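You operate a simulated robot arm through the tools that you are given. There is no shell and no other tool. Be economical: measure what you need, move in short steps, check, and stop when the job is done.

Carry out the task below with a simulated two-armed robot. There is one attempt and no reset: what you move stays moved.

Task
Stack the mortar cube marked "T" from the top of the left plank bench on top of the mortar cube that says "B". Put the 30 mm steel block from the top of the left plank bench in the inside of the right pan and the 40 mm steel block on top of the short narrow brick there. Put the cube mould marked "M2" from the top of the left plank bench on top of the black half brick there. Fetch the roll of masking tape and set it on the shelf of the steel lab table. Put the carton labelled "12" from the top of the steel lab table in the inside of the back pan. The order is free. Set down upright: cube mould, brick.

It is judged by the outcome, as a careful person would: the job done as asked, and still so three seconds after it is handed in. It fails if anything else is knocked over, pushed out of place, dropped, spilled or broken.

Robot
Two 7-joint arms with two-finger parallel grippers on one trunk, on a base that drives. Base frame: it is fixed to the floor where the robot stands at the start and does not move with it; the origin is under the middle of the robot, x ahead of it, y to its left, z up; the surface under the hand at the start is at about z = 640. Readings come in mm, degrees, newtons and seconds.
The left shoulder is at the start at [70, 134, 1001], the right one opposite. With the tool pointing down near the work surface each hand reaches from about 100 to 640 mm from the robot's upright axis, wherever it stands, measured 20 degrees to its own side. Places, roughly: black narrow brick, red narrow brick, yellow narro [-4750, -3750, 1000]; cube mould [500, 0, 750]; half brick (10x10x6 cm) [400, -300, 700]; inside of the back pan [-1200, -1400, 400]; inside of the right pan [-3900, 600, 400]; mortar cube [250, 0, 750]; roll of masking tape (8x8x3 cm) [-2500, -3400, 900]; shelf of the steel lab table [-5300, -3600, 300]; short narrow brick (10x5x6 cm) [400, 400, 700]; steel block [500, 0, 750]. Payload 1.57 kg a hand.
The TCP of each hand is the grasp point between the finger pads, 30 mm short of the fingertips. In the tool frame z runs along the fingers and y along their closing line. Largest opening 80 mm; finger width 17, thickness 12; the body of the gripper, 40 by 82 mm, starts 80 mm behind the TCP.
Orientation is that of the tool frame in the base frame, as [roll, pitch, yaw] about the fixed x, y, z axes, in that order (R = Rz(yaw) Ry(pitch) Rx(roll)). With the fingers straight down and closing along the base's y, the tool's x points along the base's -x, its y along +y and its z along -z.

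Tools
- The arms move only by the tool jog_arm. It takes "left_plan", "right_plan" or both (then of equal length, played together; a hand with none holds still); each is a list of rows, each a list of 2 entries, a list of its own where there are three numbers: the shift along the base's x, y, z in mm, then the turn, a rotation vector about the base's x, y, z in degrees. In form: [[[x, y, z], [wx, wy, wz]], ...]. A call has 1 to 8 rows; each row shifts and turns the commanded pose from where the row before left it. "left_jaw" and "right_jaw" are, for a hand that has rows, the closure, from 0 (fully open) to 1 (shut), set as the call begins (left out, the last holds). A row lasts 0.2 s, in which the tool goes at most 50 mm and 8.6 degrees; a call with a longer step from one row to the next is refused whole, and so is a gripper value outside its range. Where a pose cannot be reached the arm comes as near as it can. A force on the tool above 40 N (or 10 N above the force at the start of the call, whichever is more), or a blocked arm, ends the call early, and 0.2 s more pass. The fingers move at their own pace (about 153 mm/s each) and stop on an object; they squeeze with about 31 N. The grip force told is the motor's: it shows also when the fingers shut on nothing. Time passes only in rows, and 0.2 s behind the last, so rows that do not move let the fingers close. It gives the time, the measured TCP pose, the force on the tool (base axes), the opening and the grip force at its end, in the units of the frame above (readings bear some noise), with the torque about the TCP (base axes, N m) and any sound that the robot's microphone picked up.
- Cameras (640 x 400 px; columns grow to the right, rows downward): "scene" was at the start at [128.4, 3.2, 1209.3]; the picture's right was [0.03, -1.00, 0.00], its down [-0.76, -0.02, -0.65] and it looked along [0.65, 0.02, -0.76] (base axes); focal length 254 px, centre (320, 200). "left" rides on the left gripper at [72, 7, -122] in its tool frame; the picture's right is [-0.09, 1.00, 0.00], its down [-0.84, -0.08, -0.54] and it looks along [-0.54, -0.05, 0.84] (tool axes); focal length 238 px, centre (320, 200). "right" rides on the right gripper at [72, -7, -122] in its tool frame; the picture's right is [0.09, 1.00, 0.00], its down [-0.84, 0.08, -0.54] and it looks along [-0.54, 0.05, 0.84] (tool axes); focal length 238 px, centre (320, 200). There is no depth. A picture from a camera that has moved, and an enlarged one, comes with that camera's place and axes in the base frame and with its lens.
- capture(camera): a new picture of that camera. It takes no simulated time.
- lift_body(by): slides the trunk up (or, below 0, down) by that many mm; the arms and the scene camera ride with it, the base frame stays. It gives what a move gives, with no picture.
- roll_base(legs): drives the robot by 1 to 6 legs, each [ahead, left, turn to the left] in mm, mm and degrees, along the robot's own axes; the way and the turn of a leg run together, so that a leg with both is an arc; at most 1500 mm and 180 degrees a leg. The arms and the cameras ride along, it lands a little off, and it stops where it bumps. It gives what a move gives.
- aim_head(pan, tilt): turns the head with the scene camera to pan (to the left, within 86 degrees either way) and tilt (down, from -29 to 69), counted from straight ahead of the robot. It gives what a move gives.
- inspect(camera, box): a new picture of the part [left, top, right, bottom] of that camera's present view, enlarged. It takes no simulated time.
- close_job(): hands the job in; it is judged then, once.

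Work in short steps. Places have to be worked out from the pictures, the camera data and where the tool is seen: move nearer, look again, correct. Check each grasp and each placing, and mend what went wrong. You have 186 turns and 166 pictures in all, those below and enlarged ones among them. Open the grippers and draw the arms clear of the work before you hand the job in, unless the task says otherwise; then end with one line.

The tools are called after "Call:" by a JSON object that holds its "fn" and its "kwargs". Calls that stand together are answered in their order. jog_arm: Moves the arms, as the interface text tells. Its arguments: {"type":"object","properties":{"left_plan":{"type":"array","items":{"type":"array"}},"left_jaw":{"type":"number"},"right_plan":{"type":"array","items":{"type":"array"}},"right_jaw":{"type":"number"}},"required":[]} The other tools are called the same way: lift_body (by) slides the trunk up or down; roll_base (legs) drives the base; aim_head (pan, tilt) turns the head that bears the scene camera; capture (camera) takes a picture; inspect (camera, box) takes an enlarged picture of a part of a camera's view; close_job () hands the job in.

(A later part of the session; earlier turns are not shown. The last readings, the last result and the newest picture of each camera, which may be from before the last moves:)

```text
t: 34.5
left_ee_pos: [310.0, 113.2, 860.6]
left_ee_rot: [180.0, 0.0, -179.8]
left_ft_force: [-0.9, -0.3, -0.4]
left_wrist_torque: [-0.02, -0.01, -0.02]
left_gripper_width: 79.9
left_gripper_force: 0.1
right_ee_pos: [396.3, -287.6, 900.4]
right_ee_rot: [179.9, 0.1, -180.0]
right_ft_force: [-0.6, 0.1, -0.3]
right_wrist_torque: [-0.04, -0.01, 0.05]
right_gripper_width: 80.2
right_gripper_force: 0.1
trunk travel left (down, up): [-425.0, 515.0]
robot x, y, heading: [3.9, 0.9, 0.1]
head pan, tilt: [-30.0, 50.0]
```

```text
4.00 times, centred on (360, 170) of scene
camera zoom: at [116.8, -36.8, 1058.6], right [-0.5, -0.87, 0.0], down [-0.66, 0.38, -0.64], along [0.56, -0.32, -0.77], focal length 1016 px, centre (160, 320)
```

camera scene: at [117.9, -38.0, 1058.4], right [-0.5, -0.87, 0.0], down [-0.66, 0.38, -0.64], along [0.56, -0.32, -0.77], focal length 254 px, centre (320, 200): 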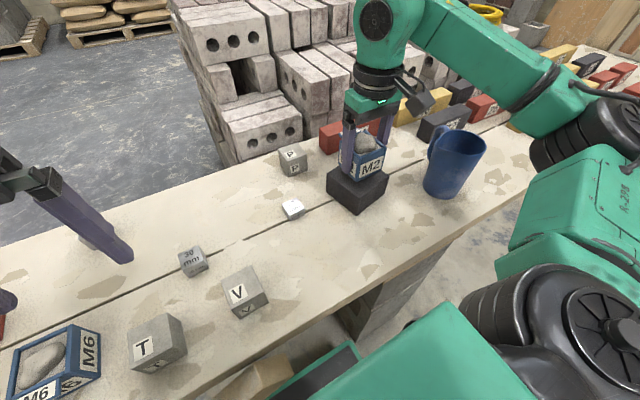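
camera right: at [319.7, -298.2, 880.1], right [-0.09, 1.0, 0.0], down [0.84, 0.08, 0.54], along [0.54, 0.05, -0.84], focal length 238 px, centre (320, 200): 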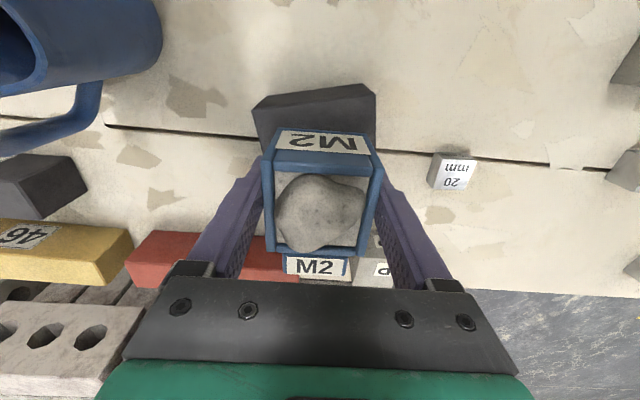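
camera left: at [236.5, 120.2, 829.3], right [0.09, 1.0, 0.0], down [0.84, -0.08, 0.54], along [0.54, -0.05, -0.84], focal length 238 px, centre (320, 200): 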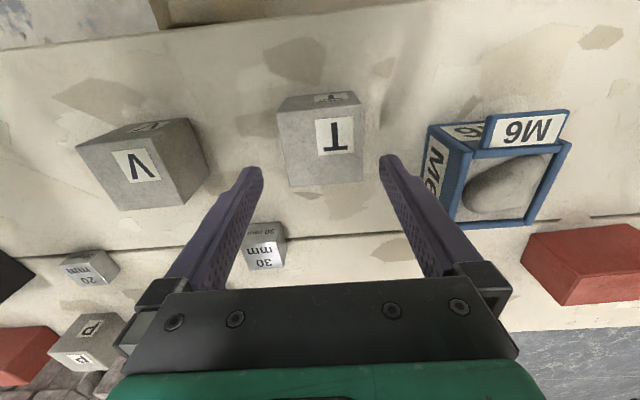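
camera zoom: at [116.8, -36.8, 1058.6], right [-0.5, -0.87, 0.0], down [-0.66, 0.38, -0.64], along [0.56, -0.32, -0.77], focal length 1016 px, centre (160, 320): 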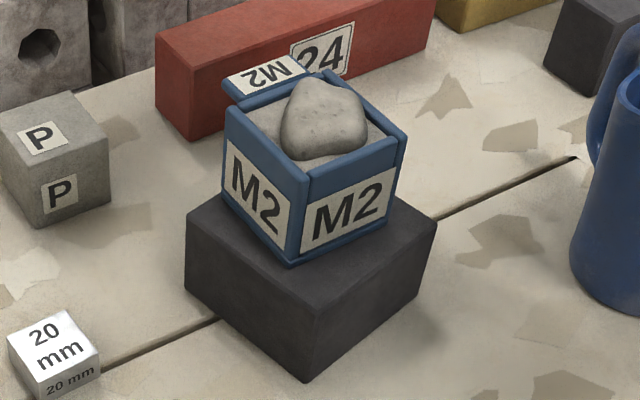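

M2 placed. Next the 40 mm block at ≈(535,190) with the left hand, trunk still low for reach.

Call:
{"fn": "jog_arm", "kwargs": {"left_plan": [[[35, 12, -10], [0, 0, 0]], [[38, 13, -10], [0, 0, 0]], [[38, 13, -10], [0, 0, 0]], [[38, 13, -10], [0, 0, 0]], [[38, 13, -10], [0, 0, 0]], [[37, 13, -10], [0, 0, 0]], [[0, 0, 0], [0, 0, 0]]]}}

Call:
{"fn": "inspect", "kwargs": {"camera": "left", "box": [220, 60, 420, 180]}}

```text
t: 36.1
left_ee_pos: [534.8, 186.3, 800.0]
left_ee_rot: [179.8, 0.1, -179.9]
left_ft_force: [0.3, 0.2, 0.5]
left_wrist_torque: [-0.01, -0.01, 0.04]
left_gripper_width: 80.0
left_gripper_force: 0.2
right_ee_pos: [397.4, -288.8, 899.3]
right_ee_rot: [-180.0, -0.1, -179.9]
right_ft_force: [-0.6, 0.2, 0.1]
right_wrist_torque: [-0.03, -0.01, -0.01]
right_gripper_width: 80.0
right_gripper_force: 0.1
trunk travel left (down, up): [-425.0, 515.0]
robot x, y, heading: [0.1, 2.8, 0.1]
head pan, tilt: [-30.0, 50.0]
```

```text
3.20 times, centred on (320, 120) of left
camera zoom: at [461.8, 194.8, 920.3], right [0.09, 1.0, 0.0], down [0.84, -0.08, 0.54], along [0.54, -0.05, -0.84], focal length 763 px, centre (320, 456)
```

zoom: 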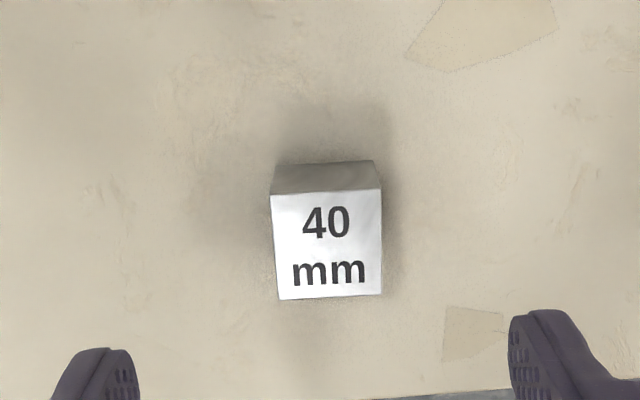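

Block centre ≈ (538,190). Lower to z≈676 around it.

Call:
{"fn": "jog_arm", "kwargs": {"left_plan": [[[3, 4, -20], [0, 0, 0]], [[0, 0, -40], [0, 0, 0]], [[0, 0, -40], [0, 0, 0]], [[0, 0, -24], [0, 0, 0]], [[0, 0, 0], [0, 0, 0]]]}}

Call:
{"fn": "capture", "kwargs": {"camera": "left"}}

```text
t: 37.3
left_ee_pos: [537.0, 191.5, 673.4]
left_ee_rot: [180.0, 0.0, -179.9]
left_ft_force: [-0.8, -0.2, 0.4]
left_wrist_torque: [0.0, 0.03, -0.02]
left_gripper_width: 79.9
left_gripper_force: 0.0
right_ee_pos: [397.7, -289.1, 898.8]
right_ee_rot: [180.0, 0.1, -180.0]
right_ft_force: [-0.6, -0.4, 0.3]
right_wrist_torque: [-0.02, -0.01, 0.0]
right_gripper_width: 80.2
right_gripper_force: 0.1
trunk travel left (down, up): [-425.0, 515.0]
robot x, y, heading: [0.6, -0.1, 0.0]
head pan, tilt: [-30.0, 50.0]
```

```text
134 pictures are left
camera left: at [463.8, 200.3, 795.2], right [0.09, 1.0, 0.0], down [0.84, -0.08, 0.54], along [0.54, -0.05, -0.84], focal length 238 px, centre (320, 200)
```

left: 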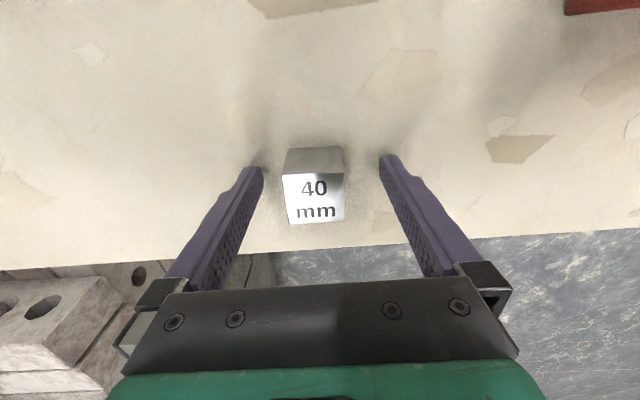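

Centred. Close and lift gently.

Call:
{"fn": "jog_arm", "kwargs": {"left_plan": [[[0, 0, 0], [0, 0, 0]], [[0, 0, 0], [0, 0, 0]], [[0, 0, 0], [0, 0, 0]], [[0, 0, 0], [0, 0, 0]]], "left_jaw": 1}}

Call:
{"fn": "jog_arm", "kwargs": {"left_plan": [[[0, 0, 5], [0, 0, 0]], [[0, 0, 10], [0, 0, 0]], [[0, 0, 20], [0, 0, 0]], [[0, 0, 25], [0, 0, 0]], [[0, 0, 25], [0, 0, 0]], [[0, 0, 25], [0, 0, 0]], [[0, 0, 20], [0, 0, 0]]]}}

Call:
{"fn": "capture", "kwargs": {"camera": "left"}}

```text
t: 38.3
left_ee_pos: [537.4, 193.3, 675.2]
left_ee_rot: [180.0, 0.0, -179.9]
left_ft_force: [0.2, -0.2, 0.4]
left_wrist_torque: [-0.04, -0.02, 0.0]
left_gripper_width: 34.6
left_gripper_force: 31.7
right_ee_pos: [398.0, -288.0, 899.8]
right_ee_rot: [-179.9, 0.0, -180.0]
right_ft_force: [-0.2, 0.5, -0.2]
right_wrist_torque: [0.01, 0.01, 0.0]
right_gripper_width: 79.8
right_gripper_force: 0.1
trunk travel left (down, up): [-425.0, 515.0]
robot x, y, heading: [0.7, 1.4, -0.0]
head pan, tilt: [-30.0, 50.0]
```

```text
t: 39.9
left_ee_pos: [537.1, 193.7, 806.0]
left_ee_rot: [-180.0, -0.1, -179.9]
left_ft_force: [0.4, 0.1, -2.9]
left_wrist_torque: [0.03, -0.01, 0.04]
left_gripper_width: 34.9
left_gripper_force: 30.8
right_ee_pos: [398.8, -287.8, 898.2]
right_ee_rot: [-180.0, -0.1, 179.9]
right_ft_force: [-1.0, -0.5, 0.2]
right_wrist_torque: [0.02, 0.01, -0.01]
right_gripper_width: 79.7
right_gripper_force: 0.1
trunk travel left (down, up): [-425.0, 515.0]
robot x, y, heading: [-0.4, 0.6, -0.0]
head pan, tilt: [-30.0, 50.0]
```

```text
133 pictures are left
camera left: at [465.1, 200.7, 926.4], right [0.09, 1.0, 0.0], down [0.84, -0.08, 0.54], along [0.54, -0.05, -0.84], focal length 238 px, centre (320, 200)
```

left: 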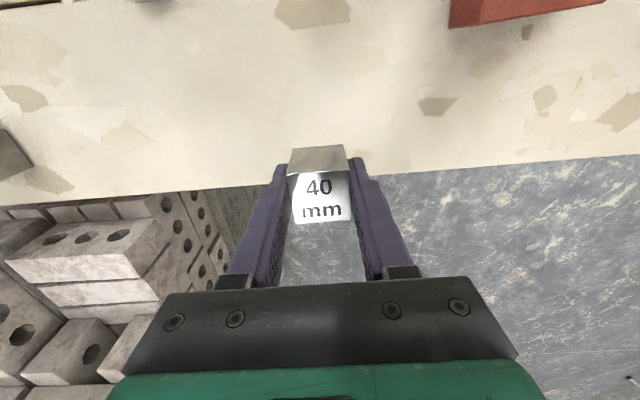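

Held (34.7 mm). Red short brick top ≈ (439,360); I carry the block there and look.

Call:
{"fn": "jog_arm", "kwargs": {"left_plan": [[[-14, 22, 4], [0, 0, 0]], [[-20, 34, 4], [0, 0, 0]], [[-22, 36, 4], [0, 0, 0]], [[-22, 36, 0], [0, 0, 0]], [[-12, 25, 0], [0, 0, 0]], [[-8, 13, 0], [0, 0, 0]]]}}

Call:
{"fn": "capture", "kwargs": {"camera": "left"}}

Call:
{"fn": "aim_head", "kwargs": {"pan": 30, "tilt": 50}}

Call:
{"fn": "capture", "kwargs": {"camera": "scene"}}

```text
t: 41.3
left_ee_pos: [438.4, 360.6, 816.9]
left_ee_rot: [-179.9, -0.1, 180.0]
left_ft_force: [0.0, -0.5, -4.6]
left_wrist_torque: [0.02, 0.03, -0.01]
left_gripper_width: 34.9
left_gripper_force: 31.4
right_ee_pos: [397.9, -287.9, 900.5]
right_ee_rot: [-179.9, 0.1, -180.0]
right_ft_force: [0.0, -1.0, -1.0]
right_wrist_torque: [0.0, -0.01, -0.04]
right_gripper_width: 80.2
right_gripper_force: 0.0
trunk travel left (down, up): [-425.0, 515.0]
robot x, y, heading: [0.7, 0.2, -0.1]
head pan, tilt: [-30.0, 50.0]
```

```text
132 pictures are left
camera left: at [366.3, 367.9, 937.9], right [0.09, 1.0, 0.0], down [0.84, -0.08, 0.54], along [0.54, -0.05, -0.84], focal length 238 px, centre (320, 200)
```

left: 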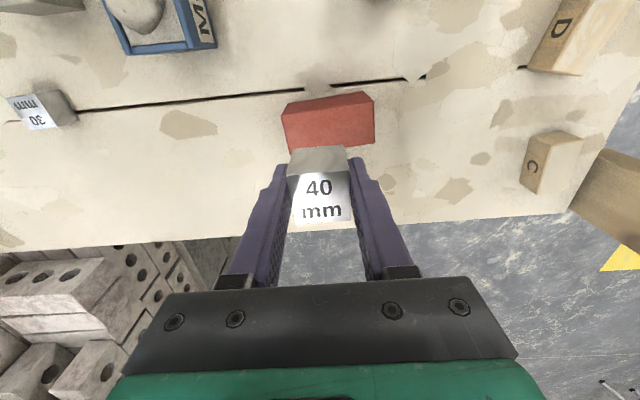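

```text
t: 42.6
left_ee_pos: [437.7, 360.3, 817.5]
left_ee_rot: [179.9, 0.0, -180.0]
left_ft_force: [1.2, -0.1, -4.1]
left_wrist_torque: [-0.01, 0.02, 0.02]
left_gripper_width: 34.8
left_gripper_force: 30.8
right_ee_pos: [398.2, -289.3, 899.6]
right_ee_rot: [180.0, 0.0, 179.9]
right_ft_force: [0.2, -0.1, 0.6]
right_wrist_torque: [-0.02, 0.02, 0.0]
right_gripper_width: 79.9
right_gripper_force: 0.0
trunk travel left (down, up): [-425.0, 515.0]
robot x, y, heading: [1.1, 0.7, -0.1]
head pan, tilt: [30.0, 50.0]
```

```text
131 pictures are left
camera scene: at [118.0, 39.6, 1058.5], right [0.5, -0.87, 0.0], down [-0.66, -0.38, -0.64], along [0.56, 0.32, -0.77], focal length 254 px, centre (320, 200)
```

scene: 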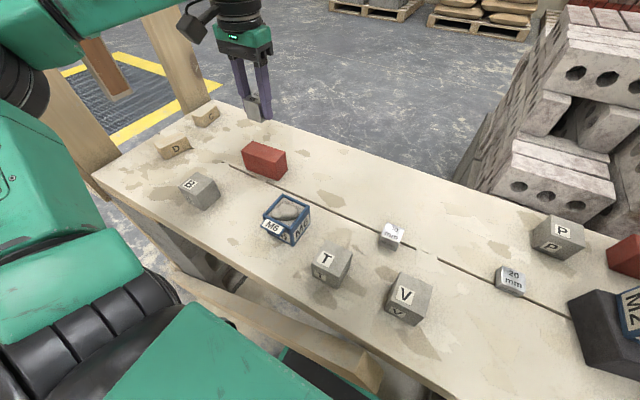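

Zoom on the red brick to locate its top face.

Call:
{"fn": "inspect", "kwargs": {"camera": "left", "box": [240, 70, 400, 170]}}

Call:
{"fn": "inspect", "kwargs": {"camera": "scene", "box": [210, 120, 330, 200]}}

```text
4.00 times, centred on (320, 120) of left
camera zoom: at [366.8, 367.2, 938.1], right [0.09, 1.0, 0.0], down [0.84, -0.08, 0.54], along [0.54, -0.05, -0.84], focal length 953 px, centre (320, 520)
```

zoom: 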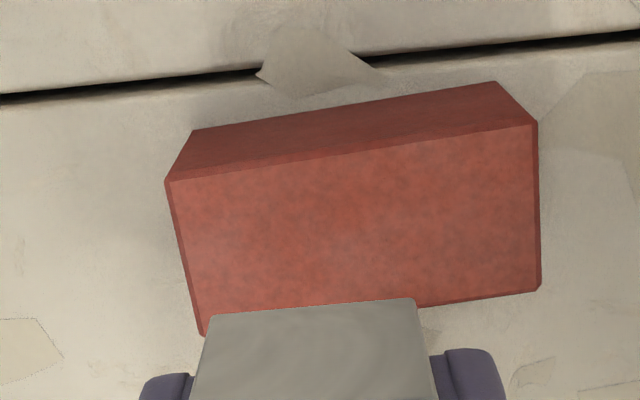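

```text
5.00 times, centred on (270, 160) of scene
camera zoom: at [118.0, 39.6, 1058.5], right [0.5, -0.87, 0.0], down [-0.66, -0.38, -0.64], along [0.56, 0.32, -0.77], focal length 1270 px, centre (570, 400)
```

zoom: 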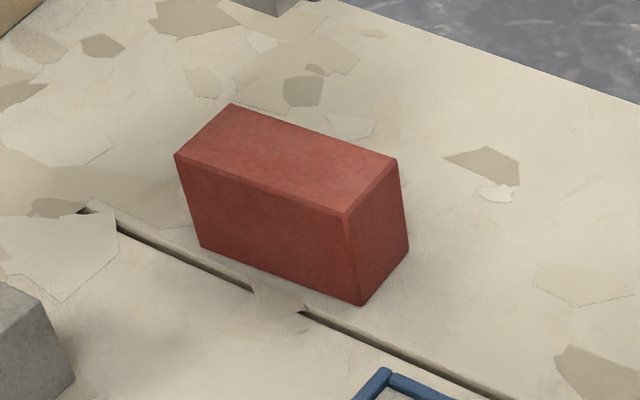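

Brick top centre ≈ (437,368). I shift +8 in y and lower to just above it.

Call:
{"fn": "jog_arm", "kwargs": {"left_plan": [[[-1, 8, -20], [0, 0, 0]], [[0, 0, -25], [0, 0, 0]], [[0, 0, -20], [0, 0, 0]], [[0, 0, -10], [0, 0, 0]], [[0, 0, 0], [0, 0, 0]]]}}

Call:
{"fn": "inspect", "kwargs": {"camera": "scene", "box": [210, 100, 330, 200]}}

Call:
{"fn": "capture", "kwargs": {"camera": "left"}}

```text
t: 43.8
left_ee_pos: [439.4, 367.4, 742.5]
left_ee_rot: [-179.9, 0.0, -179.9]
left_ft_force: [0.5, -0.5, -3.8]
left_wrist_torque: [0.0, 0.01, 0.0]
left_gripper_width: 34.5
left_gripper_force: 30.5
right_ee_pos: [398.0, -289.1, 898.9]
right_ee_rot: [180.0, 0.0, 180.0]
right_ft_force: [0.2, 0.1, -0.4]
right_wrist_torque: [0.01, 0.02, -0.01]
right_gripper_width: 79.9
right_gripper_force: 0.1
trunk travel left (down, up): [-425.0, 515.0]
robot x, y, heading: [2.0, -0.6, -0.1]
head pan, tilt: [30.0, 50.0]
```

```text
4.00 times, centred on (270, 150) of scene
camera zoom: at [118.0, 39.6, 1058.5], right [0.5, -0.87, 0.0], down [-0.66, -0.38, -0.64], along [0.56, 0.32, -0.77], focal length 1016 px, centre (520, 400)
```

zoom: 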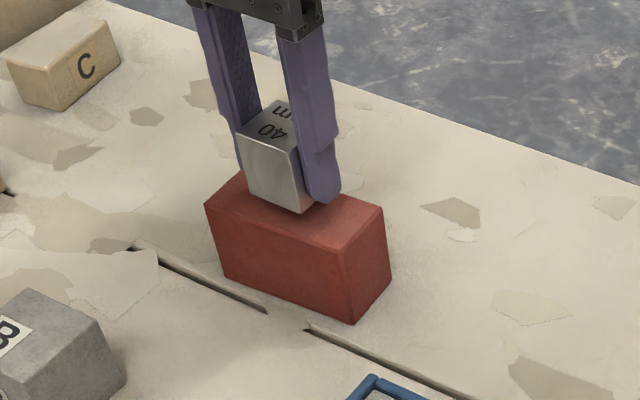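

```text
127 pictures are left
camera left: at [366.8, 374.9, 862.6], right [0.09, 1.0, 0.0], down [0.84, -0.08, 0.54], along [0.54, -0.05, -0.84], focal length 238 px, centre (320, 200)
```

left: 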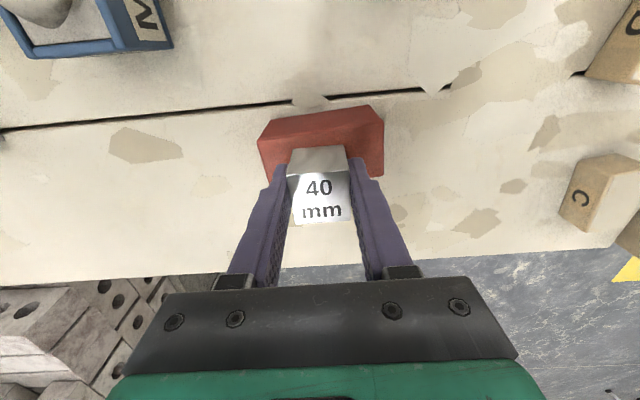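

Aligned. Lower in small steps until contact.

Call:
{"fn": "jog_arm", "kwargs": {"left_plan": [[[0, 0, -3], [0, 0, 0]], [[0, 0, -3], [0, 0, 0]], [[0, 0, -2], [0, 0, 0]], [[0, 0, 0], [0, 0, 0]]]}}

Call:
{"fn": "jog_arm", "kwargs": {"left_plan": [[[0, 0, -1], [0, 0, 0]], [[0, 0, -1], [0, 0, 0]], [[0, 0, 0], [0, 0, 0]]]}}

Call:
{"fn": "inspect", "kwargs": {"camera": "scene", "box": [210, 100, 330, 200]}}

```text
t: 44.8
left_ee_pos: [439.2, 368.3, 734.9]
left_ee_rot: [-180.0, 0.0, 180.0]
left_ft_force: [0.5, -0.6, -4.4]
left_wrist_torque: [-0.01, -0.04, -0.02]
left_gripper_width: 35.0
left_gripper_force: 31.0
right_ee_pos: [398.6, -289.0, 899.0]
right_ee_rot: [-179.9, 0.0, -180.0]
right_ft_force: [-0.5, -0.4, 0.1]
right_wrist_torque: [0.0, -0.01, 0.01]
right_gripper_width: 79.8
right_gripper_force: 0.1
trunk travel left (down, up): [-425.0, 515.0]
robot x, y, heading: [-2.6, -1.8, 0.0]
head pan, tilt: [30.0, 50.0]
```

```text
t: 45.6
left_ee_pos: [438.5, 367.7, 733.1]
left_ee_rot: [-180.0, 0.0, 180.0]
left_ft_force: [0.1, 0.6, -4.3]
left_wrist_torque: [-0.02, 0.0, -0.01]
left_gripper_width: 34.6
left_gripper_force: 31.0
right_ee_pos: [398.4, -288.1, 898.6]
right_ee_rot: [180.0, 0.0, -180.0]
right_ft_force: [-0.1, -0.6, -0.2]
right_wrist_torque: [0.03, 0.0, 0.0]
right_gripper_width: 80.2
right_gripper_force: 0.0
trunk travel left (down, up): [-425.0, 515.0]
robot x, y, heading: [-0.8, -3.8, -0.2]
head pan, tilt: [30.0, 50.0]
```

```text
4.00 times, centred on (270, 150) of scene
camera zoom: at [118.0, 39.7, 1058.5], right [0.5, -0.87, 0.0], down [-0.66, -0.38, -0.64], along [0.56, 0.32, -0.77], focal length 1016 px, centre (520, 400)
```

zoom: 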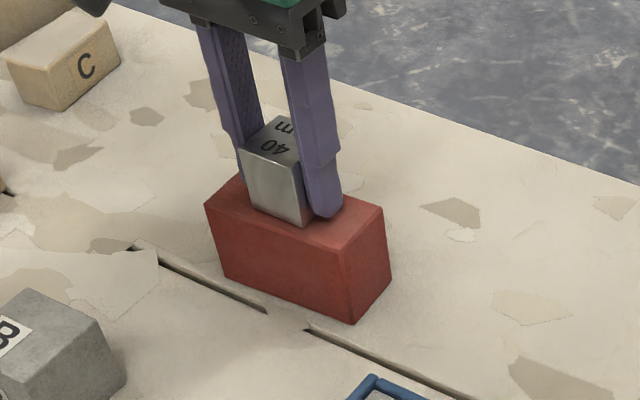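

Call:
{"fn": "jog_arm", "kwargs": {"left_plan": [[[0, 0, -1], [0, 0, 0]], [[0, 0, -1], [0, 0, 0]], [[0, 0, -1], [0, 0, 0]], [[0, 0, 0], [0, 0, 0]]]}}

```text
t: 46.6
left_ee_pos: [437.6, 367.4, 730.3]
left_ee_rot: [179.9, 0.2, -179.9]
left_ft_force: [3.5, 4.5, 9.3]
left_wrist_torque: [-0.03, 0.09, -0.03]
left_gripper_width: 34.9
left_gripper_force: 31.0
right_ee_pos: [398.0, -288.7, 900.0]
right_ee_rot: [-180.0, 0.0, 179.9]
right_ft_force: [0.0, 0.3, -0.1]
right_wrist_torque: [-0.02, -0.01, 0.01]
right_gripper_width: 80.1
right_gripper_force: 0.1
trunk travel left (down, up): [-425.0, 515.0]
robot x, y, heading: [1.6, 1.3, 0.1]
head pan, tilt: [30.0, 50.0]
```

Contact. Release and rise.

Call:
{"fn": "jog_arm", "kwargs": {"left_plan": [[[0, 0, 1], [0, 0, 0]], [[0, 0, 0], [0, 0, 0]], [[0, 0, 10], [0, 0, 0]], [[0, 0, 30], [0, 0, 0]], [[0, 0, 40], [0, 0, 0]], [[0, 0, 40], [0, 0, 0]], [[0, 0, 40], [0, 0, 0]]], "left_jaw": 0}}

Call:
{"fn": "inspect", "kwargs": {"camera": "scene", "box": [210, 100, 330, 200]}}

```text
t: 48.2
left_ee_pos: [436.6, 364.9, 890.9]
left_ee_rot: [179.9, 0.0, -179.9]
left_ft_force: [0.0, -0.1, 0.0]
left_wrist_torque: [0.02, -0.04, 0.02]
left_gripper_width: 80.1
left_gripper_force: 0.1
right_ee_pos: [396.5, -289.5, 897.9]
right_ee_rot: [180.0, -0.1, 179.9]
right_ft_force: [0.4, -0.5, 0.5]
right_wrist_torque: [0.02, 0.03, 0.0]
right_gripper_width: 80.2
right_gripper_force: 0.1
trunk travel left (down, up): [-425.0, 515.0]
robot x, y, heading: [-1.2, 1.4, -0.0]
head pan, tilt: [30.0, 50.0]
```

```text
4.00 times, centred on (270, 150) of scene
camera zoom: at [117.2, 38.7, 1058.6], right [0.5, -0.87, 0.0], down [-0.66, -0.38, -0.64], along [0.56, 0.32, -0.77], focal length 1016 px, centre (520, 400)
```

zoom: 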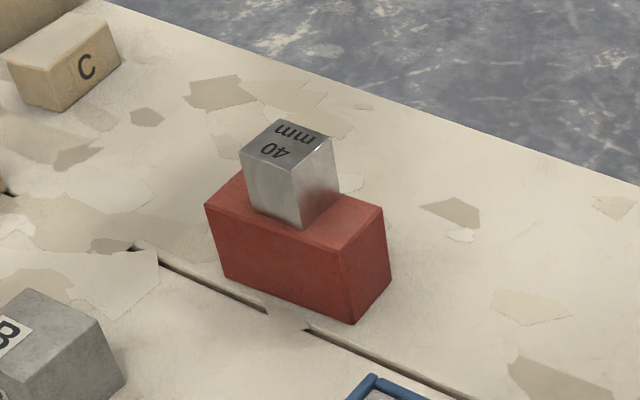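

The 40 mm block sits on the brick. Raise the trunk back and move the left hand over T at (286,117).

Call:
{"fn": "lift_body", "kwargs": {"by": 150}}

Call:
{"fn": "jog_arm", "kwargs": {"left_plan": [[[-19, -31, -24], [0, 0, 0]], [[-19, -31, -24], [0, 0, 0]], [[-19, -31, -24], [0, 0, 0]], [[-19, -31, -24], [0, 0, 0]], [[-19, -31, -24], [0, 0, 0]], [[-19, -31, -24], [0, 0, 0]], [[-19, -31, -24], [0, 0, 0]], [[-18, -31, -24], [0, 0, 0]]]}}

Call:
{"fn": "inspect", "kwargs": {"camera": "left", "box": [240, 60, 400, 160]}}

```text
t: 49.9
left_ee_pos: [437.9, 366.5, 1039.8]
left_ee_rot: [179.9, 0.1, -179.9]
left_ft_force: [0.4, -0.8, 0.2]
left_wrist_torque: [0.0, 0.0, 0.02]
left_gripper_width: 79.8
left_gripper_force: 0.0
right_ee_pos: [397.2, -288.1, 1049.2]
right_ee_rot: [-180.0, 0.0, -179.9]
right_ft_force: [-0.3, -0.5, 0.2]
right_wrist_torque: [0.01, 0.01, -0.02]
right_gripper_width: 79.8
right_gripper_force: 0.1
trunk travel left (down, up): [-575.0, 365.0]
robot x, y, heading: [-2.4, 3.3, -0.1]
head pan, tilt: [30.0, 50.0]
```

```text
t: 51.7
left_ee_pos: [314.4, 132.6, 872.4]
left_ee_rot: [-179.9, -0.1, -179.9]
left_ft_force: [-0.8, 0.3, 0.5]
left_wrist_torque: [-0.02, 0.01, 0.04]
left_gripper_width: 80.0
left_gripper_force: 0.1
left hand out of reach, approached as far as the arm can: row 7, 8
right_ee_pos: [398.4, -287.9, 1049.6]
right_ee_rot: [-180.0, -0.1, 180.0]
right_ft_force: [0.5, 0.2, 0.6]
right_wrist_torque: [-0.03, -0.01, 0.0]
right_gripper_width: 79.9
right_gripper_force: 0.1
trunk travel left (down, up): [-575.0, 365.0]
robot x, y, heading: [-0.3, 3.6, 0.1]
head pan, tilt: [30.0, 50.0]
```

```text
4.00 times, centred on (320, 110) of left
camera zoom: at [241.1, 139.4, 993.8], right [0.09, 1.0, 0.0], down [0.84, -0.07, 0.54], along [0.54, -0.05, -0.84], focal length 953 px, centre (320, 560)
```

zoom: 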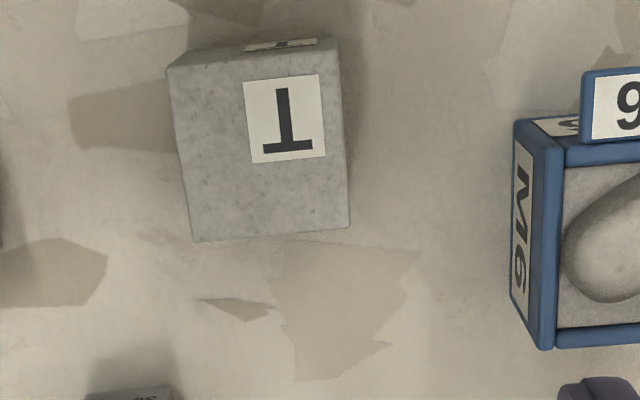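

Left arm is too folded at this height; lower should be reachable. I descend to z≈745 first.

Call:
{"fn": "jog_arm", "kwargs": {"left_plan": [[[0, 0, -30], [0, 0, 0]], [[0, 0, -35], [0, 0, 0]], [[0, 0, -35], [0, 0, 0]], [[0, 0, -10], [0, 0, 0]], [[0, 0, 0], [0, 0, 0]]]}}

Call:
{"fn": "capture", "kwargs": {"camera": "left"}}

```text
t: 52.9
left_ee_pos: [329.8, 130.5, 796.6]
left_ee_rot: [179.9, 0.1, -179.9]
left_ft_force: [-0.5, 1.0, -0.3]
left_wrist_torque: [-0.01, 0.01, -0.02]
left_gripper_width: 79.9
left_gripper_force: 0.0
left hand out of reach, approached as far as the arm can: row 1, 2, 3
right_ee_pos: [398.5, -288.6, 1048.2]
right_ee_rot: [-179.9, -0.1, -180.0]
right_ft_force: [0.1, 0.2, 0.4]
right_wrist_torque: [-0.03, 0.0, -0.04]
right_gripper_width: 79.9
right_gripper_force: 0.1
trunk travel left (down, up): [-575.0, 365.0]
robot x, y, heading: [0.7, 1.5, -0.1]
head pan, tilt: [30.0, 50.0]
```

```text
123 pictures are left
camera left: at [257.4, 137.3, 917.3], right [0.09, 1.0, 0.0], down [0.84, -0.08, 0.54], along [0.54, -0.05, -0.84], focal length 238 px, centre (320, 200)
```

left: 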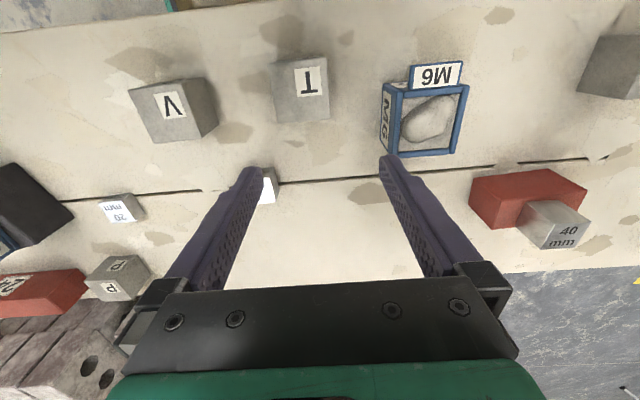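

Commanded pose seems to follow the actual one. I go straight down a bit more (to ≈735), then in toward T from above.

Call:
{"fn": "jog_arm", "kwargs": {"left_plan": [[[0, 0, -30], [0, 0, 0]], [[0, 0, -26], [0, 0, 0]], [[-20, -7, 0], [0, 0, 0]], [[-24, -7, 0], [0, 0, 0]], [[0, 0, 0], [0, 0, 0]]]}}

```text
t: 54.1
left_ee_pos: [329.3, 120.8, 751.2]
left_ee_rot: [180.0, 0.0, -179.9]
left_ft_force: [-0.7, 0.1, -0.8]
left_wrist_torque: [0.01, 0.01, 0.02]
left_gripper_width: 80.2
left_gripper_force: 0.0
left hand out of reach, approached as far as the arm can: row 1, 3, 4
right_ee_pos: [396.8, -288.7, 1048.9]
right_ee_rot: [-180.0, 0.0, 180.0]
right_ft_force: [0.2, 0.0, -0.2]
right_wrist_torque: [0.0, 0.01, -0.03]
right_gripper_width: 80.0
right_gripper_force: 0.1
trunk travel left (down, up): [-575.0, 365.0]
robot x, y, heading: [0.8, -3.2, -0.1]
head pan, tilt: [30.0, 50.0]
```

Raise the trunk to unfold the left arm, then reach back in.

Call:
{"fn": "lift_body", "kwargs": {"by": 170}}

Call:
{"fn": "jog_arm", "kwargs": {"left_plan": [[[0, 0, -30], [0, 0, 0]], [[0, 0, -40], [0, 0, 0]], [[0, 0, -40], [0, 0, 0]], [[0, 0, -40], [0, 0, 0]], [[-20, -2, -30], [0, 0, 0]], [[-23, -1, 0], [0, 0, 0]], [[0, 0, 0], [0, 0, 0]]]}}

Call:
{"fn": "capture", "kwargs": {"camera": "left"}}

```text
t: 56.1
left_ee_pos: [328.7, 120.1, 920.9]
left_ee_rot: [-180.0, -0.1, -179.9]
left_ft_force: [-0.1, 0.0, 0.1]
left_wrist_torque: [0.02, -0.03, -0.03]
left_gripper_width: 80.1
left_gripper_force: 0.0
right_ee_pos: [398.3, -288.8, 1218.7]
right_ee_rot: [180.0, 0.0, -180.0]
right_ft_force: [-0.4, -1.0, -0.4]
right_wrist_torque: [0.01, 0.04, 0.0]
right_gripper_width: 80.1
right_gripper_force: 0.0
trunk travel left (down, up): [-745.0, 195.0]
robot x, y, heading: [2.6, 0.0, -0.1]
head pan, tilt: [30.0, 50.0]
```

```text
t: 57.7
left_ee_pos: [279.3, 151.8, 784.7]
left_ee_rot: [-180.0, 0.0, -180.0]
left_ft_force: [-0.4, -0.3, -0.1]
left_wrist_torque: [-0.01, -0.03, -0.01]
left_gripper_width: 80.2
left_gripper_force: 0.0
left hand out of reach, approached as far as the arm can: row 3, 4, 5
right_ee_pos: [398.9, -289.6, 1218.1]
right_ee_rot: [179.9, 0.0, 180.0]
right_ft_force: [0.6, 0.0, 0.2]
right_wrist_torque: [0.0, -0.03, 0.01]
right_gripper_width: 79.9
right_gripper_force: 0.0
trunk travel left (down, up): [-745.0, 195.0]
robot x, y, heading: [-1.9, -1.6, 0.1]
head pan, tilt: [30.0, 50.0]
```

```text
122 pictures are left
camera left: at [207.3, 158.8, 906.7], right [0.09, 1.0, 0.0], down [0.84, -0.08, 0.54], along [0.54, -0.05, -0.84], focal length 238 px, centre (320, 200)
```

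left: 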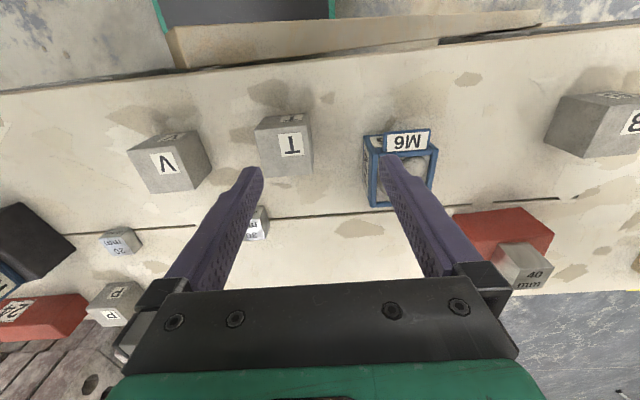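

The left arm has an awkward limit here. Alternative: right hand carries T and the base shifts left. I check the floor on my left first.

Call:
{"fn": "aim_head", "kwargs": {"pan": 65, "tilt": 50}}

Call:
{"fn": "capture", "kwargs": {"camera": "scene"}}

Call:
{"fn": "aim_head", "kwargs": {"pan": 0, "tilt": 69}}

Call:
{"fn": "capture", "kwargs": {"camera": "scene"}}

```text
t: 58.7
left_ee_pos: [280.2, 150.9, 785.5]
left_ee_rot: [180.0, 0.1, -179.9]
left_ft_force: [-0.4, 0.5, -0.6]
left_wrist_torque: [-0.02, 0.01, 0.02]
left_gripper_width: 80.2
left_gripper_force: 0.1
right_ee_pos: [397.2, -289.1, 1219.2]
right_ee_rot: [179.8, 0.0, -180.0]
right_ft_force: [0.3, -0.1, 0.2]
right_wrist_torque: [0.02, 0.0, 0.02]
right_gripper_width: 80.2
right_gripper_force: 0.1
trunk travel left (down, up): [-745.0, 195.0]
robot x, y, heading: [-0.4, -1.7, -0.0]
head pan, tilt: [65.0, 50.0]
```

```text
121 pictures are left
camera scene: at [83.5, 70.5, 1378.6], right [0.91, -0.42, 0.0], down [-0.32, -0.69, -0.64], along [0.27, 0.58, -0.77], focal length 254 px, centre (320, 200)
```

scene: 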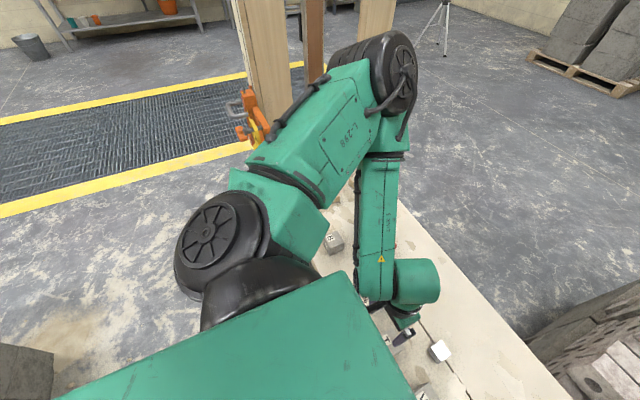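

```text
t: 60.0
left_ee_pos: [280.1, 152.3, 784.6]
left_ee_rot: [180.0, 0.0, -179.9]
left_ft_force: [0.8, -0.4, 0.2]
left_wrist_torque: [0.02, 0.08, -0.02]
left_gripper_width: 80.0
left_gripper_force: 0.2
right_ee_pos: [398.2, -288.9, 1218.7]
right_ee_rot: [180.0, -0.1, 180.0]
right_ft_force: [0.2, -1.3, -0.8]
right_wrist_torque: [0.01, 0.0, 0.01]
right_gripper_width: 80.1
right_gripper_force: 0.1
trunk travel left (down, up): [-745.0, 195.0]
robot x, y, heading: [2.0, -0.7, 0.1]
head pan, tilt: [0.0, 68.8]
```

```text
120 pictures are left
camera scene: at [106.8, 0.8, 1356.6], right [0.0, -1.0, 0.0], down [-0.93, 0.0, -0.36], along [0.36, 0.0, -0.93], focal length 254 px, centre (320, 200)
```

scene: 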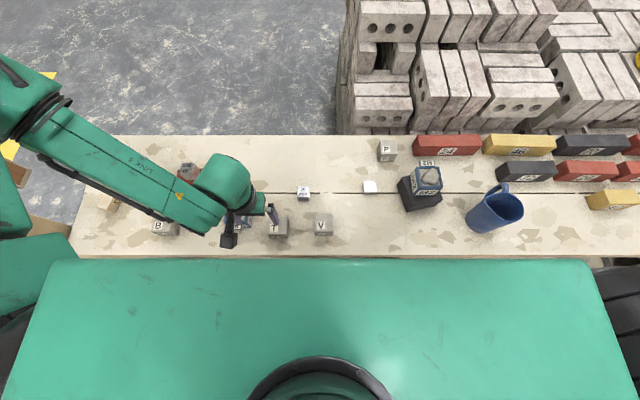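

The left elbow is near the post, so no sideways drive. Instead the right hand will move T forward to about (450,160), where the left arm reaches easily. First left out and up, then trunk back to nominal.

Call:
{"fn": "jog_arm", "kwargs": {"left_plan": [[[10, 15, 40], [0, 0, 0]], [[20, 25, 35], [0, 0, 0]], [[20, 25, 35], [0, 0, 0]], [[20, 25, 35], [0, 0, 0]], [[20, 25, 35], [0, 0, 0]], [[20, 25, 35], [0, 0, 0]], [[20, 25, 35], [0, 0, 0]], [[20, 25, 10], [0, 0, 0]]]}}

Call:
{"fn": "lift_body", "kwargs": {"by": -170}}

```text
t: 61.8
left_ee_pos: [437.3, 340.1, 1027.8]
left_ee_rot: [179.9, 0.0, 180.0]
left_ft_force: [0.1, 0.3, -0.3]
left_wrist_torque: [0.01, 0.03, 0.0]
left_gripper_width: 79.9
left_gripper_force: 0.0
left hand out of reach, approached as far as the arm can: row 1, 2
right_ee_pos: [398.2, -288.3, 1219.5]
right_ee_rot: [-179.9, 0.0, 180.0]
right_ft_force: [-0.1, 0.1, 0.5]
right_wrist_torque: [0.0, 0.01, 0.03]
right_gripper_width: 80.1
right_gripper_force: 0.1
trunk travel left (down, up): [-745.0, 195.0]
robot x, y, heading: [0.4, 0.4, 0.4]
head pan, tilt: [0.0, 68.8]
```

```text
t: 63.8
left_ee_pos: [436.1, 338.9, 858.8]
left_ee_rot: [180.0, 0.0, 179.9]
left_ft_force: [-0.1, -0.4, 0.0]
left_wrist_torque: [-0.01, 0.0, -0.01]
left_gripper_width: 80.0
left_gripper_force: 0.0
right_ee_pos: [397.2, -288.9, 1049.6]
right_ee_rot: [-180.0, 0.0, -180.0]
right_ft_force: [0.3, 0.3, 0.4]
right_wrist_torque: [0.0, 0.01, -0.03]
right_gripper_width: 80.0
right_gripper_force: 0.1
trunk travel left (down, up): [-575.0, 365.0]
robot x, y, heading: [3.1, -0.6, -0.1]
head pan, tilt: [0.0, 68.8]
```

Right hand to above T.

Call:
{"fn": "jog_arm", "kwargs": {"right_plan": [[[-8, 35, -20], [0, 0, 0]], [[-8, 40, -20], [0, 0, 0]], [[-8, 40, -20], [0, 0, 0]], [[-8, 40, -20], [0, 0, 0]], [[-8, 40, -20], [0, 0, 0]], [[-8, 40, -20], [0, 0, 0]], [[-8, 40, -20], [0, 0, 0]], [[-8, 40, -20], [0, 0, 0]]]}}

Call:
{"fn": "jog_arm", "kwargs": {"right_plan": [[[-12, 35, -20], [0, 0, 0]], [[-16, 36, -20], [0, 0, 0]], [[-19, 20, -20], [0, 0, 0]], [[0, 0, 0], [0, 0, 0]]]}}

Call:
{"fn": "inspect", "kwargs": {"camera": "right", "box": [240, 60, 400, 160]}}

```text
t: 65.5
left_ee_pos: [437.1, 340.1, 856.9]
left_ee_rot: [-179.8, -0.1, -179.9]
left_ft_force: [0.1, -0.4, 0.3]
left_wrist_torque: [-0.03, 0.0, -0.02]
left_gripper_width: 80.1
left_gripper_force: 0.1
right_ee_pos: [333.1, 30.0, 886.9]
right_ee_rot: [-179.8, 0.0, -180.0]
right_ft_force: [0.1, -0.2, 0.4]
right_wrist_torque: [-0.01, 0.01, -0.01]
right_gripper_width: 80.1
right_gripper_force: 0.1
trunk travel left (down, up): [-575.0, 365.0]
robot x, y, heading: [2.0, -2.7, -0.0]
head pan, tilt: [0.0, 68.8]
```

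```text
t: 66.5
left_ee_pos: [437.1, 338.9, 857.9]
left_ee_rot: [-180.0, 0.1, -180.0]
left_ft_force: [-0.7, -0.3, -0.8]
left_wrist_torque: [-0.01, -0.01, 0.0]
left_gripper_width: 80.1
left_gripper_force: 0.0
right_ee_pos: [287.2, 117.0, 830.3]
right_ee_rot: [179.9, 0.0, -180.0]
right_ft_force: [-0.3, 0.1, 0.4]
right_wrist_torque: [0.01, -0.04, -0.01]
right_gripper_width: 80.1
right_gripper_force: 0.0
trunk travel left (down, up): [-575.0, 365.0]
robot x, y, heading: [2.1, -1.2, -0.0]
head pan, tilt: [0.0, 68.8]
```

```text
4.00 times, centred on (320, 110) of right
camera zoom: at [213.9, 109.5, 952.3], right [-0.09, 1.0, 0.0], down [0.84, 0.08, 0.54], along [0.54, 0.05, -0.84], focal length 953 px, centre (320, 560)
```

zoom: 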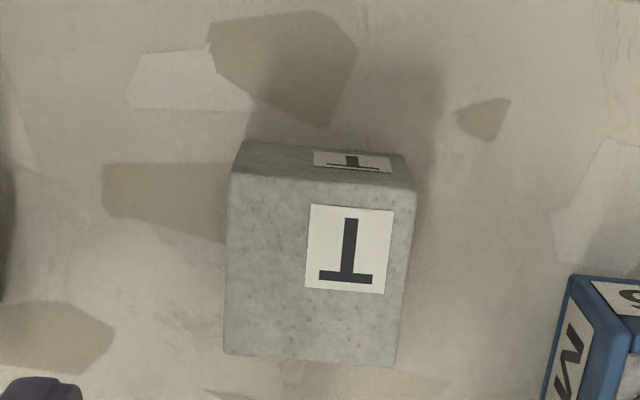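

T at ≈(287,115) under the hand. Descend, close, lift slightly.

Call:
{"fn": "jog_arm", "kwargs": {"right_plan": [[[0, -1, -30], [0, 0, 0]], [[0, 0, -40], [0, 0, 0]], [[0, 0, -40], [0, 0, 0]], [[0, 0, -30], [0, 0, 0]], [[0, 0, -11], [0, 0, 0]], [[0, 0, 0], [0, 0, 0]]]}}

Call:
{"fn": "jog_arm", "kwargs": {"right_plan": [[[0, 0, 0], [0, 0, 0]], [[0, 0, 0], [0, 0, 0]], [[0, 0, 0], [0, 0, 0]], [[0, 0, 0], [0, 0, 0]]], "right_jaw": 1}}

Call:
{"fn": "jog_arm", "kwargs": {"right_plan": [[[0, 0, 5], [0, 0, 0]], [[0, 0, 10], [0, 0, 0]], [[0, 0, 20], [0, 0, 0]], [[0, 0, 25], [0, 0, 0]], [[0, 0, 25], [0, 0, 0]], [[0, 0, 15], [0, 0, 0]]]}}

```text
t: 68.0
left_ee_pos: [436.9, 338.4, 857.1]
left_ee_rot: [-179.9, 0.0, -179.8]
left_ft_force: [-0.3, -0.1, -0.1]
left_wrist_torque: [0.01, -0.04, 0.0]
left_gripper_width: 79.9
left_gripper_force: 0.0
right_ee_pos: [285.5, 118.4, 678.8]
right_ee_rot: [-180.0, 0.0, -179.9]
right_ft_force: [0.2, -0.6, 0.1]
right_wrist_torque: [0.03, 0.04, 0.0]
right_gripper_width: 80.0
right_gripper_force: 0.0
trunk travel left (down, up): [-575.0, 365.0]
robot x, y, heading: [0.2, 3.1, 0.1]
head pan, tilt: [0.0, 68.8]
```

```text
t: 69.0
left_ee_pos: [436.5, 338.4, 857.3]
left_ee_rot: [-180.0, 0.0, -180.0]
left_ft_force: [0.0, 0.4, 0.2]
left_wrist_torque: [-0.01, 0.02, 0.01]
left_gripper_width: 79.8
left_gripper_force: 0.0
right_ee_pos: [285.6, 116.8, 678.9]
right_ee_rot: [-180.0, 0.0, -180.0]
right_ft_force: [-0.4, 0.0, -0.6]
right_wrist_torque: [-0.03, 0.03, -0.01]
right_gripper_width: 49.8
right_gripper_force: 30.8
trunk travel left (down, up): [-575.0, 365.0]
robot x, y, heading: [-0.7, 1.7, 0.0]
head pan, tilt: [0.0, 68.8]
```

```text
t: 70.3
left_ee_pos: [436.4, 338.9, 856.9]
left_ee_rot: [180.0, 0.0, -179.8]
left_ft_force: [0.3, -0.2, -0.4]
left_wrist_torque: [0.01, -0.01, 0.0]
left_gripper_width: 80.0
left_gripper_force: 0.0
right_ee_pos: [288.2, 116.0, 776.7]
right_ee_rot: [-179.9, 0.1, 180.0]
right_ft_force: [-0.1, -0.3, -2.9]
right_wrist_torque: [0.01, 0.02, 0.01]
right_gripper_width: 49.7
right_gripper_force: 31.5
trunk travel left (down, up): [-575.0, 365.0]
robot x, y, heading: [0.5, 0.1, 0.1]
head pan, tilt: [0.0, 68.8]
```

Held. Carry T to (395,140) and set it down there.

Call:
{"fn": "jog_arm", "kwargs": {"right_plan": [[[20, 4, 0], [0, 0, 0]], [[30, 7, 0], [0, 0, 0]], [[30, 7, 0], [0, 0, 0]], [[20, 4, 0], [0, 0, 0]], [[8, 2, 0], [0, 0, 0]], [[0, 0, 0], [0, 0, 0]]]}}

Call:
{"fn": "jog_arm", "kwargs": {"right_plan": [[[0, 0, -30], [0, 0, 0]], [[0, 0, -35], [0, 0, 0]], [[0, 0, -20], [0, 0, 0]], [[0, 0, -8], [0, 0, 0]], [[0, 0, -4], [0, 0, 0]], [[0, 0, 0], [0, 0, 0]]]}}

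Call:
{"fn": "capture", "kwargs": {"camera": "right"}}

```text
t: 71.8
left_ee_pos: [436.4, 339.0, 856.5]
left_ee_rot: [-179.9, 0.0, -179.9]
left_ft_force: [0.1, 0.7, 0.4]
left_wrist_torque: [0.0, 0.0, 0.04]
left_gripper_width: 79.9
left_gripper_force: 0.1
right_ee_pos: [394.7, 140.6, 776.4]
right_ee_rot: [180.0, -0.1, -179.9]
right_ft_force: [-0.1, -0.1, -2.2]
right_wrist_torque: [0.03, 0.0, -0.04]
right_gripper_width: 49.6
right_gripper_force: 30.8
trunk travel left (down, up): [-575.0, 365.0]
robot x, y, heading: [1.6, -1.9, -0.3]
head pan, tilt: [0.0, 68.8]
```

```text
t: 73.2
left_ee_pos: [437.6, 339.8, 857.0]
left_ee_rot: [-180.0, 0.1, -179.9]
left_ft_force: [0.0, 1.1, 0.7]
left_wrist_torque: [0.0, 0.0, 0.0]
left_gripper_width: 80.0
left_gripper_force: 0.0
right_ee_pos: [396.2, 140.1, 680.2]
right_ee_rot: [-180.0, 0.0, 179.9]
right_ft_force: [-0.5, -0.4, -2.3]
right_wrist_torque: [-0.02, 0.04, -0.02]
right_gripper_width: 49.8
right_gripper_force: 31.4
trunk travel left (down, up): [-575.0, 365.0]
robot x, y, heading: [2.6, -1.3, -0.2]
head pan, tilt: [0.0, 68.8]
```

```text
118 pictures are left
camera right: at [321.9, 132.8, 803.0], right [-0.09, 1.0, 0.0], down [0.84, 0.08, 0.54], along [0.54, 0.05, -0.84], focal length 238 px, centre (320, 200)
```

right: 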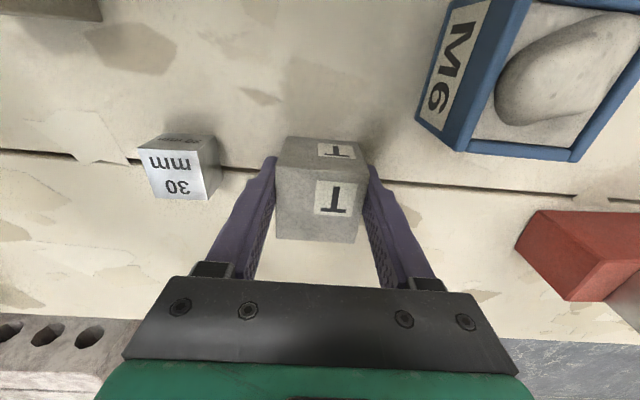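

Spot is clear. Lower 1.5 mm more, release, rise and shift right.

Call:
{"fn": "jog_arm", "kwargs": {"right_plan": [[[0, 0, -1.5], [0, 0, 0]], [[0, 0, 0], [0, 0, 0]]]}}

Call:
{"fn": "jog_arm", "kwargs": {"right_plan": [[[0, 0, 0], [0, 0, 0]], [[0, 0, 0], [0, 0, 0]], [[0, 0, 20], [0, 0, 0]], [[0, 0, 40], [0, 0, 0]], [[0, 0, 40], [0, 0, 0]], [[0, -30, 35], [0, 0, 0]], [[0, -45, 20], [0, 0, 0]], [[0, -45, 0], [0, 0, 0]]], "right_jaw": 0}}

Call:
{"fn": "jog_arm", "kwargs": {"right_plan": [[[0, -45, 0], [0, 0, 0]], [[0, -45, 0], [0, 0, 0]], [[0, -45, 0], [0, 0, 0]], [[0, -45, 0], [0, 0, 0]]]}}

Call:
{"fn": "jog_arm", "kwargs": {"left_plan": [[[-5, -25, -5], [0, 0, 0]], [[-5, -35, -5], [0, 0, 0]], [[-5, -35, -5], [0, 0, 0]], [[-6, -35, -5], [0, 0, 0]], [[-10, -35, -5], [0, 0, 0]], [[-10, -34, -5], [0, 0, 0]], [[0, 0, 0], [0, 0, 0]]]}}

Call:
{"fn": "capture", "kwargs": {"camera": "left"}}

```text
t: 73.8
left_ee_pos: [435.9, 339.9, 857.3]
left_ee_rot: [179.9, 0.0, -179.9]
left_ft_force: [0.3, 0.3, 0.7]
left_wrist_torque: [-0.01, 0.0, 0.01]
left_gripper_width: 79.8
left_gripper_force: 0.0
right_ee_pos: [395.4, 140.7, 677.8]
right_ee_rot: [179.8, 0.0, -180.0]
right_ft_force: [0.1, -0.5, -1.0]
right_wrist_torque: [0.03, -0.03, 0.04]
right_gripper_width: 49.7
right_gripper_force: 31.3
trunk travel left (down, up): [-575.0, 365.0]
robot x, y, heading: [0.2, -1.6, 0.1]
head pan, tilt: [0.0, 68.8]
```

```text
t: 75.5
left_ee_pos: [436.4, 337.8, 858.9]
left_ee_rot: [179.9, -0.1, -179.9]
left_ft_force: [-0.7, 0.2, -0.9]
left_wrist_torque: [0.03, 0.01, 0.01]
left_gripper_width: 79.9
left_gripper_force: 0.1
right_ee_pos: [393.9, 18.6, 832.5]
right_ee_rot: [179.9, 0.0, 180.0]
right_ft_force: [-0.6, -0.6, -0.4]
right_wrist_torque: [0.01, -0.02, 0.04]
right_gripper_width: 80.1
right_gripper_force: 0.0
trunk travel left (down, up): [-575.0, 365.0]
robot x, y, heading: [0.5, 0.4, -0.1]
head pan, tilt: [0.0, 68.8]
```

```text
t: 76.5
left_ee_pos: [434.8, 337.1, 858.0]
left_ee_rot: [180.0, 0.0, -180.0]
left_ft_force: [-0.3, 0.2, 0.3]
left_wrist_torque: [0.03, 0.0, 0.03]
left_gripper_width: 80.0
left_gripper_force: 0.0
right_ee_pos: [393.7, -161.3, 834.5]
right_ee_rot: [179.8, 0.0, -179.8]
right_ft_force: [0.1, -0.6, 0.0]
right_wrist_torque: [-0.01, 0.01, 0.01]
right_gripper_width: 80.2
right_gripper_force: 0.1
trunk travel left (down, up): [-575.0, 365.0]
robot x, y, heading: [-0.8, -2.2, 0.1]
head pan, tilt: [0.0, 68.8]
```

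```text
t: 78.2
left_ee_pos: [396.2, 140.3, 826.8]
left_ee_rot: [-180.0, 0.0, -180.0]
left_ft_force: [0.2, 0.5, -0.2]
left_wrist_torque: [-0.05, 0.0, 0.01]
left_gripper_width: 79.8
left_gripper_force: 0.1
right_ee_pos: [393.2, -158.8, 834.6]
right_ee_rot: [179.9, 0.0, 180.0]
right_ft_force: [0.1, -0.4, -0.2]
right_wrist_torque: [0.0, -0.03, -0.03]
right_gripper_width: 80.1
right_gripper_force: 0.1
trunk travel left (down, up): [-575.0, 365.0]
robot x, y, heading: [0.5, -0.8, -0.0]
head pan, tilt: [0.0, 68.8]
```

```text
117 pictures are left
camera left: at [323.1, 147.5, 947.8], right [0.09, 1.0, 0.0], down [0.84, -0.08, 0.54], along [0.54, -0.05, -0.84], focal length 238 px, centre (320, 200)
```

left: 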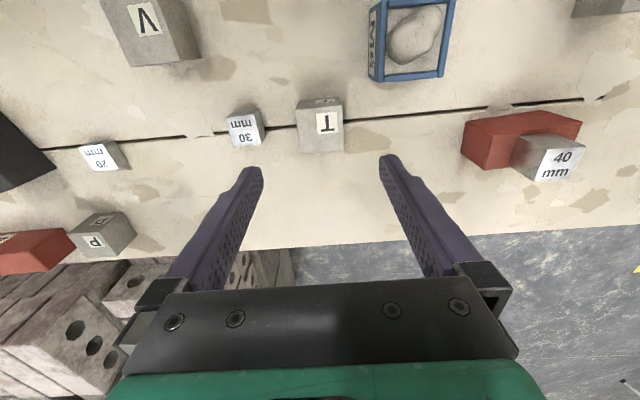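

Left now reaches T. Descend, grip and lift.

Call:
{"fn": "jog_arm", "kwargs": {"left_plan": [[[0, 0, -30], [0, 0, 0]], [[0, 0, -40], [0, 0, 0]], [[0, 0, -40], [0, 0, 0]], [[0, 0, -30], [0, 0, 0]], [[0, 0, -8], [0, 0, 0]], [[0, 0, 0], [0, 0, 0]]]}}

Call:
{"fn": "jog_arm", "kwargs": {"left_plan": [[[0, 0, 0], [0, 0, 0]], [[0, 0, 0], [0, 0, 0]], [[0, 0, 0], [0, 0, 0]], [[0, 0, 0], [0, 0, 0]]], "left_jaw": 1}}

Call:
{"fn": "jog_arm", "kwargs": {"left_plan": [[[0, 0, 5], [0, 0, 0]], [[0, 0, 10], [0, 0, 0]], [[0, 0, 20], [0, 0, 0]], [[0, 0, 25], [0, 0, 0]], [[0, 0, 25], [0, 0, 0]], [[0, 0, 25], [0, 0, 0]], [[0, 0, 25], [0, 0, 0]], [[0, 0, 15], [0, 0, 0]]]}}

Call:
{"fn": "capture", "kwargs": {"camera": "left"}}

```text
t: 79.5
left_ee_pos: [394.7, 139.9, 680.3]
left_ee_rot: [179.9, 0.1, -179.9]
left_ft_force: [-0.7, 0.4, 0.2]
left_wrist_torque: [0.0, -0.04, -0.03]
left_gripper_width: 80.0
left_gripper_force: 0.1
right_ee_pos: [393.3, -159.8, 835.5]
right_ee_rot: [-180.0, 0.1, -180.0]
right_ft_force: [0.7, -0.1, -0.7]
right_wrist_torque: [0.0, -0.02, 0.0]
right_gripper_width: 80.2
right_gripper_force: 0.1
trunk travel left (down, up): [-575.0, 365.0]
robot x, y, heading: [-2.9, 0.1, 0.1]
head pan, tilt: [0.0, 68.8]
```

```text
t: 80.5
left_ee_pos: [393.9, 139.0, 680.2]
left_ee_rot: [-180.0, 0.0, -179.9]
left_ft_force: [0.2, 0.2, -1.1]
left_wrist_torque: [0.05, -0.04, 0.0]
left_gripper_width: 49.8
left_gripper_force: 31.0
right_ee_pos: [393.2, -159.9, 834.7]
right_ee_rot: [-180.0, 0.0, 180.0]
right_ft_force: [0.0, -0.7, 0.0]
right_wrist_torque: [0.01, -0.01, -0.02]
right_gripper_width: 80.0
right_gripper_force: 0.1
trunk travel left (down, up): [-575.0, 365.0]
robot x, y, heading: [-0.3, 0.4, 0.3]
head pan, tilt: [0.0, 68.8]
```

```text
t: 82.3
left_ee_pos: [394.1, 139.7, 829.9]
left_ee_rot: [-179.9, 0.0, -180.0]
left_ft_force: [-0.7, 0.5, -3.1]
left_wrist_torque: [-0.01, 0.01, 0.0]
left_gripper_width: 49.7
left_gripper_force: 31.2
right_ee_pos: [393.2, -159.6, 835.1]
right_ee_rot: [179.9, 0.0, -179.9]
right_ft_force: [-0.2, 0.2, -0.5]
right_wrist_torque: [0.02, 0.01, 0.01]
right_gripper_width: 79.7
right_gripper_force: 0.1
trunk travel left (down, up): [-575.0, 365.0]
robot x, y, heading: [-3.9, -2.8, 0.1]
head pan, tilt: [0.0, 68.8]
```

```text
116 pictures are left
camera left: at [322.6, 147.2, 950.8], right [0.09, 1.0, 0.0], down [0.84, -0.08, 0.54], along [0.54, -0.05, -0.84], focal length 238 px, centre (320, 200)
```

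left: 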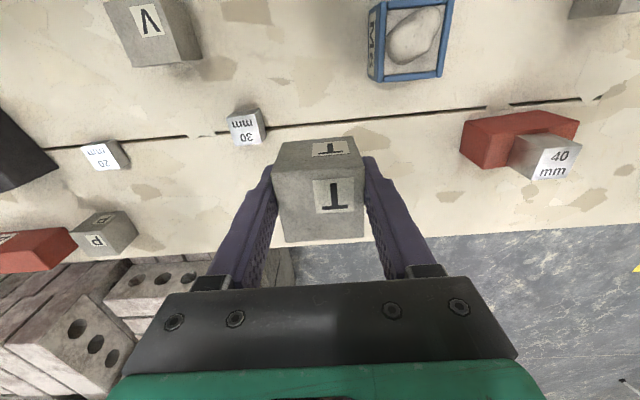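

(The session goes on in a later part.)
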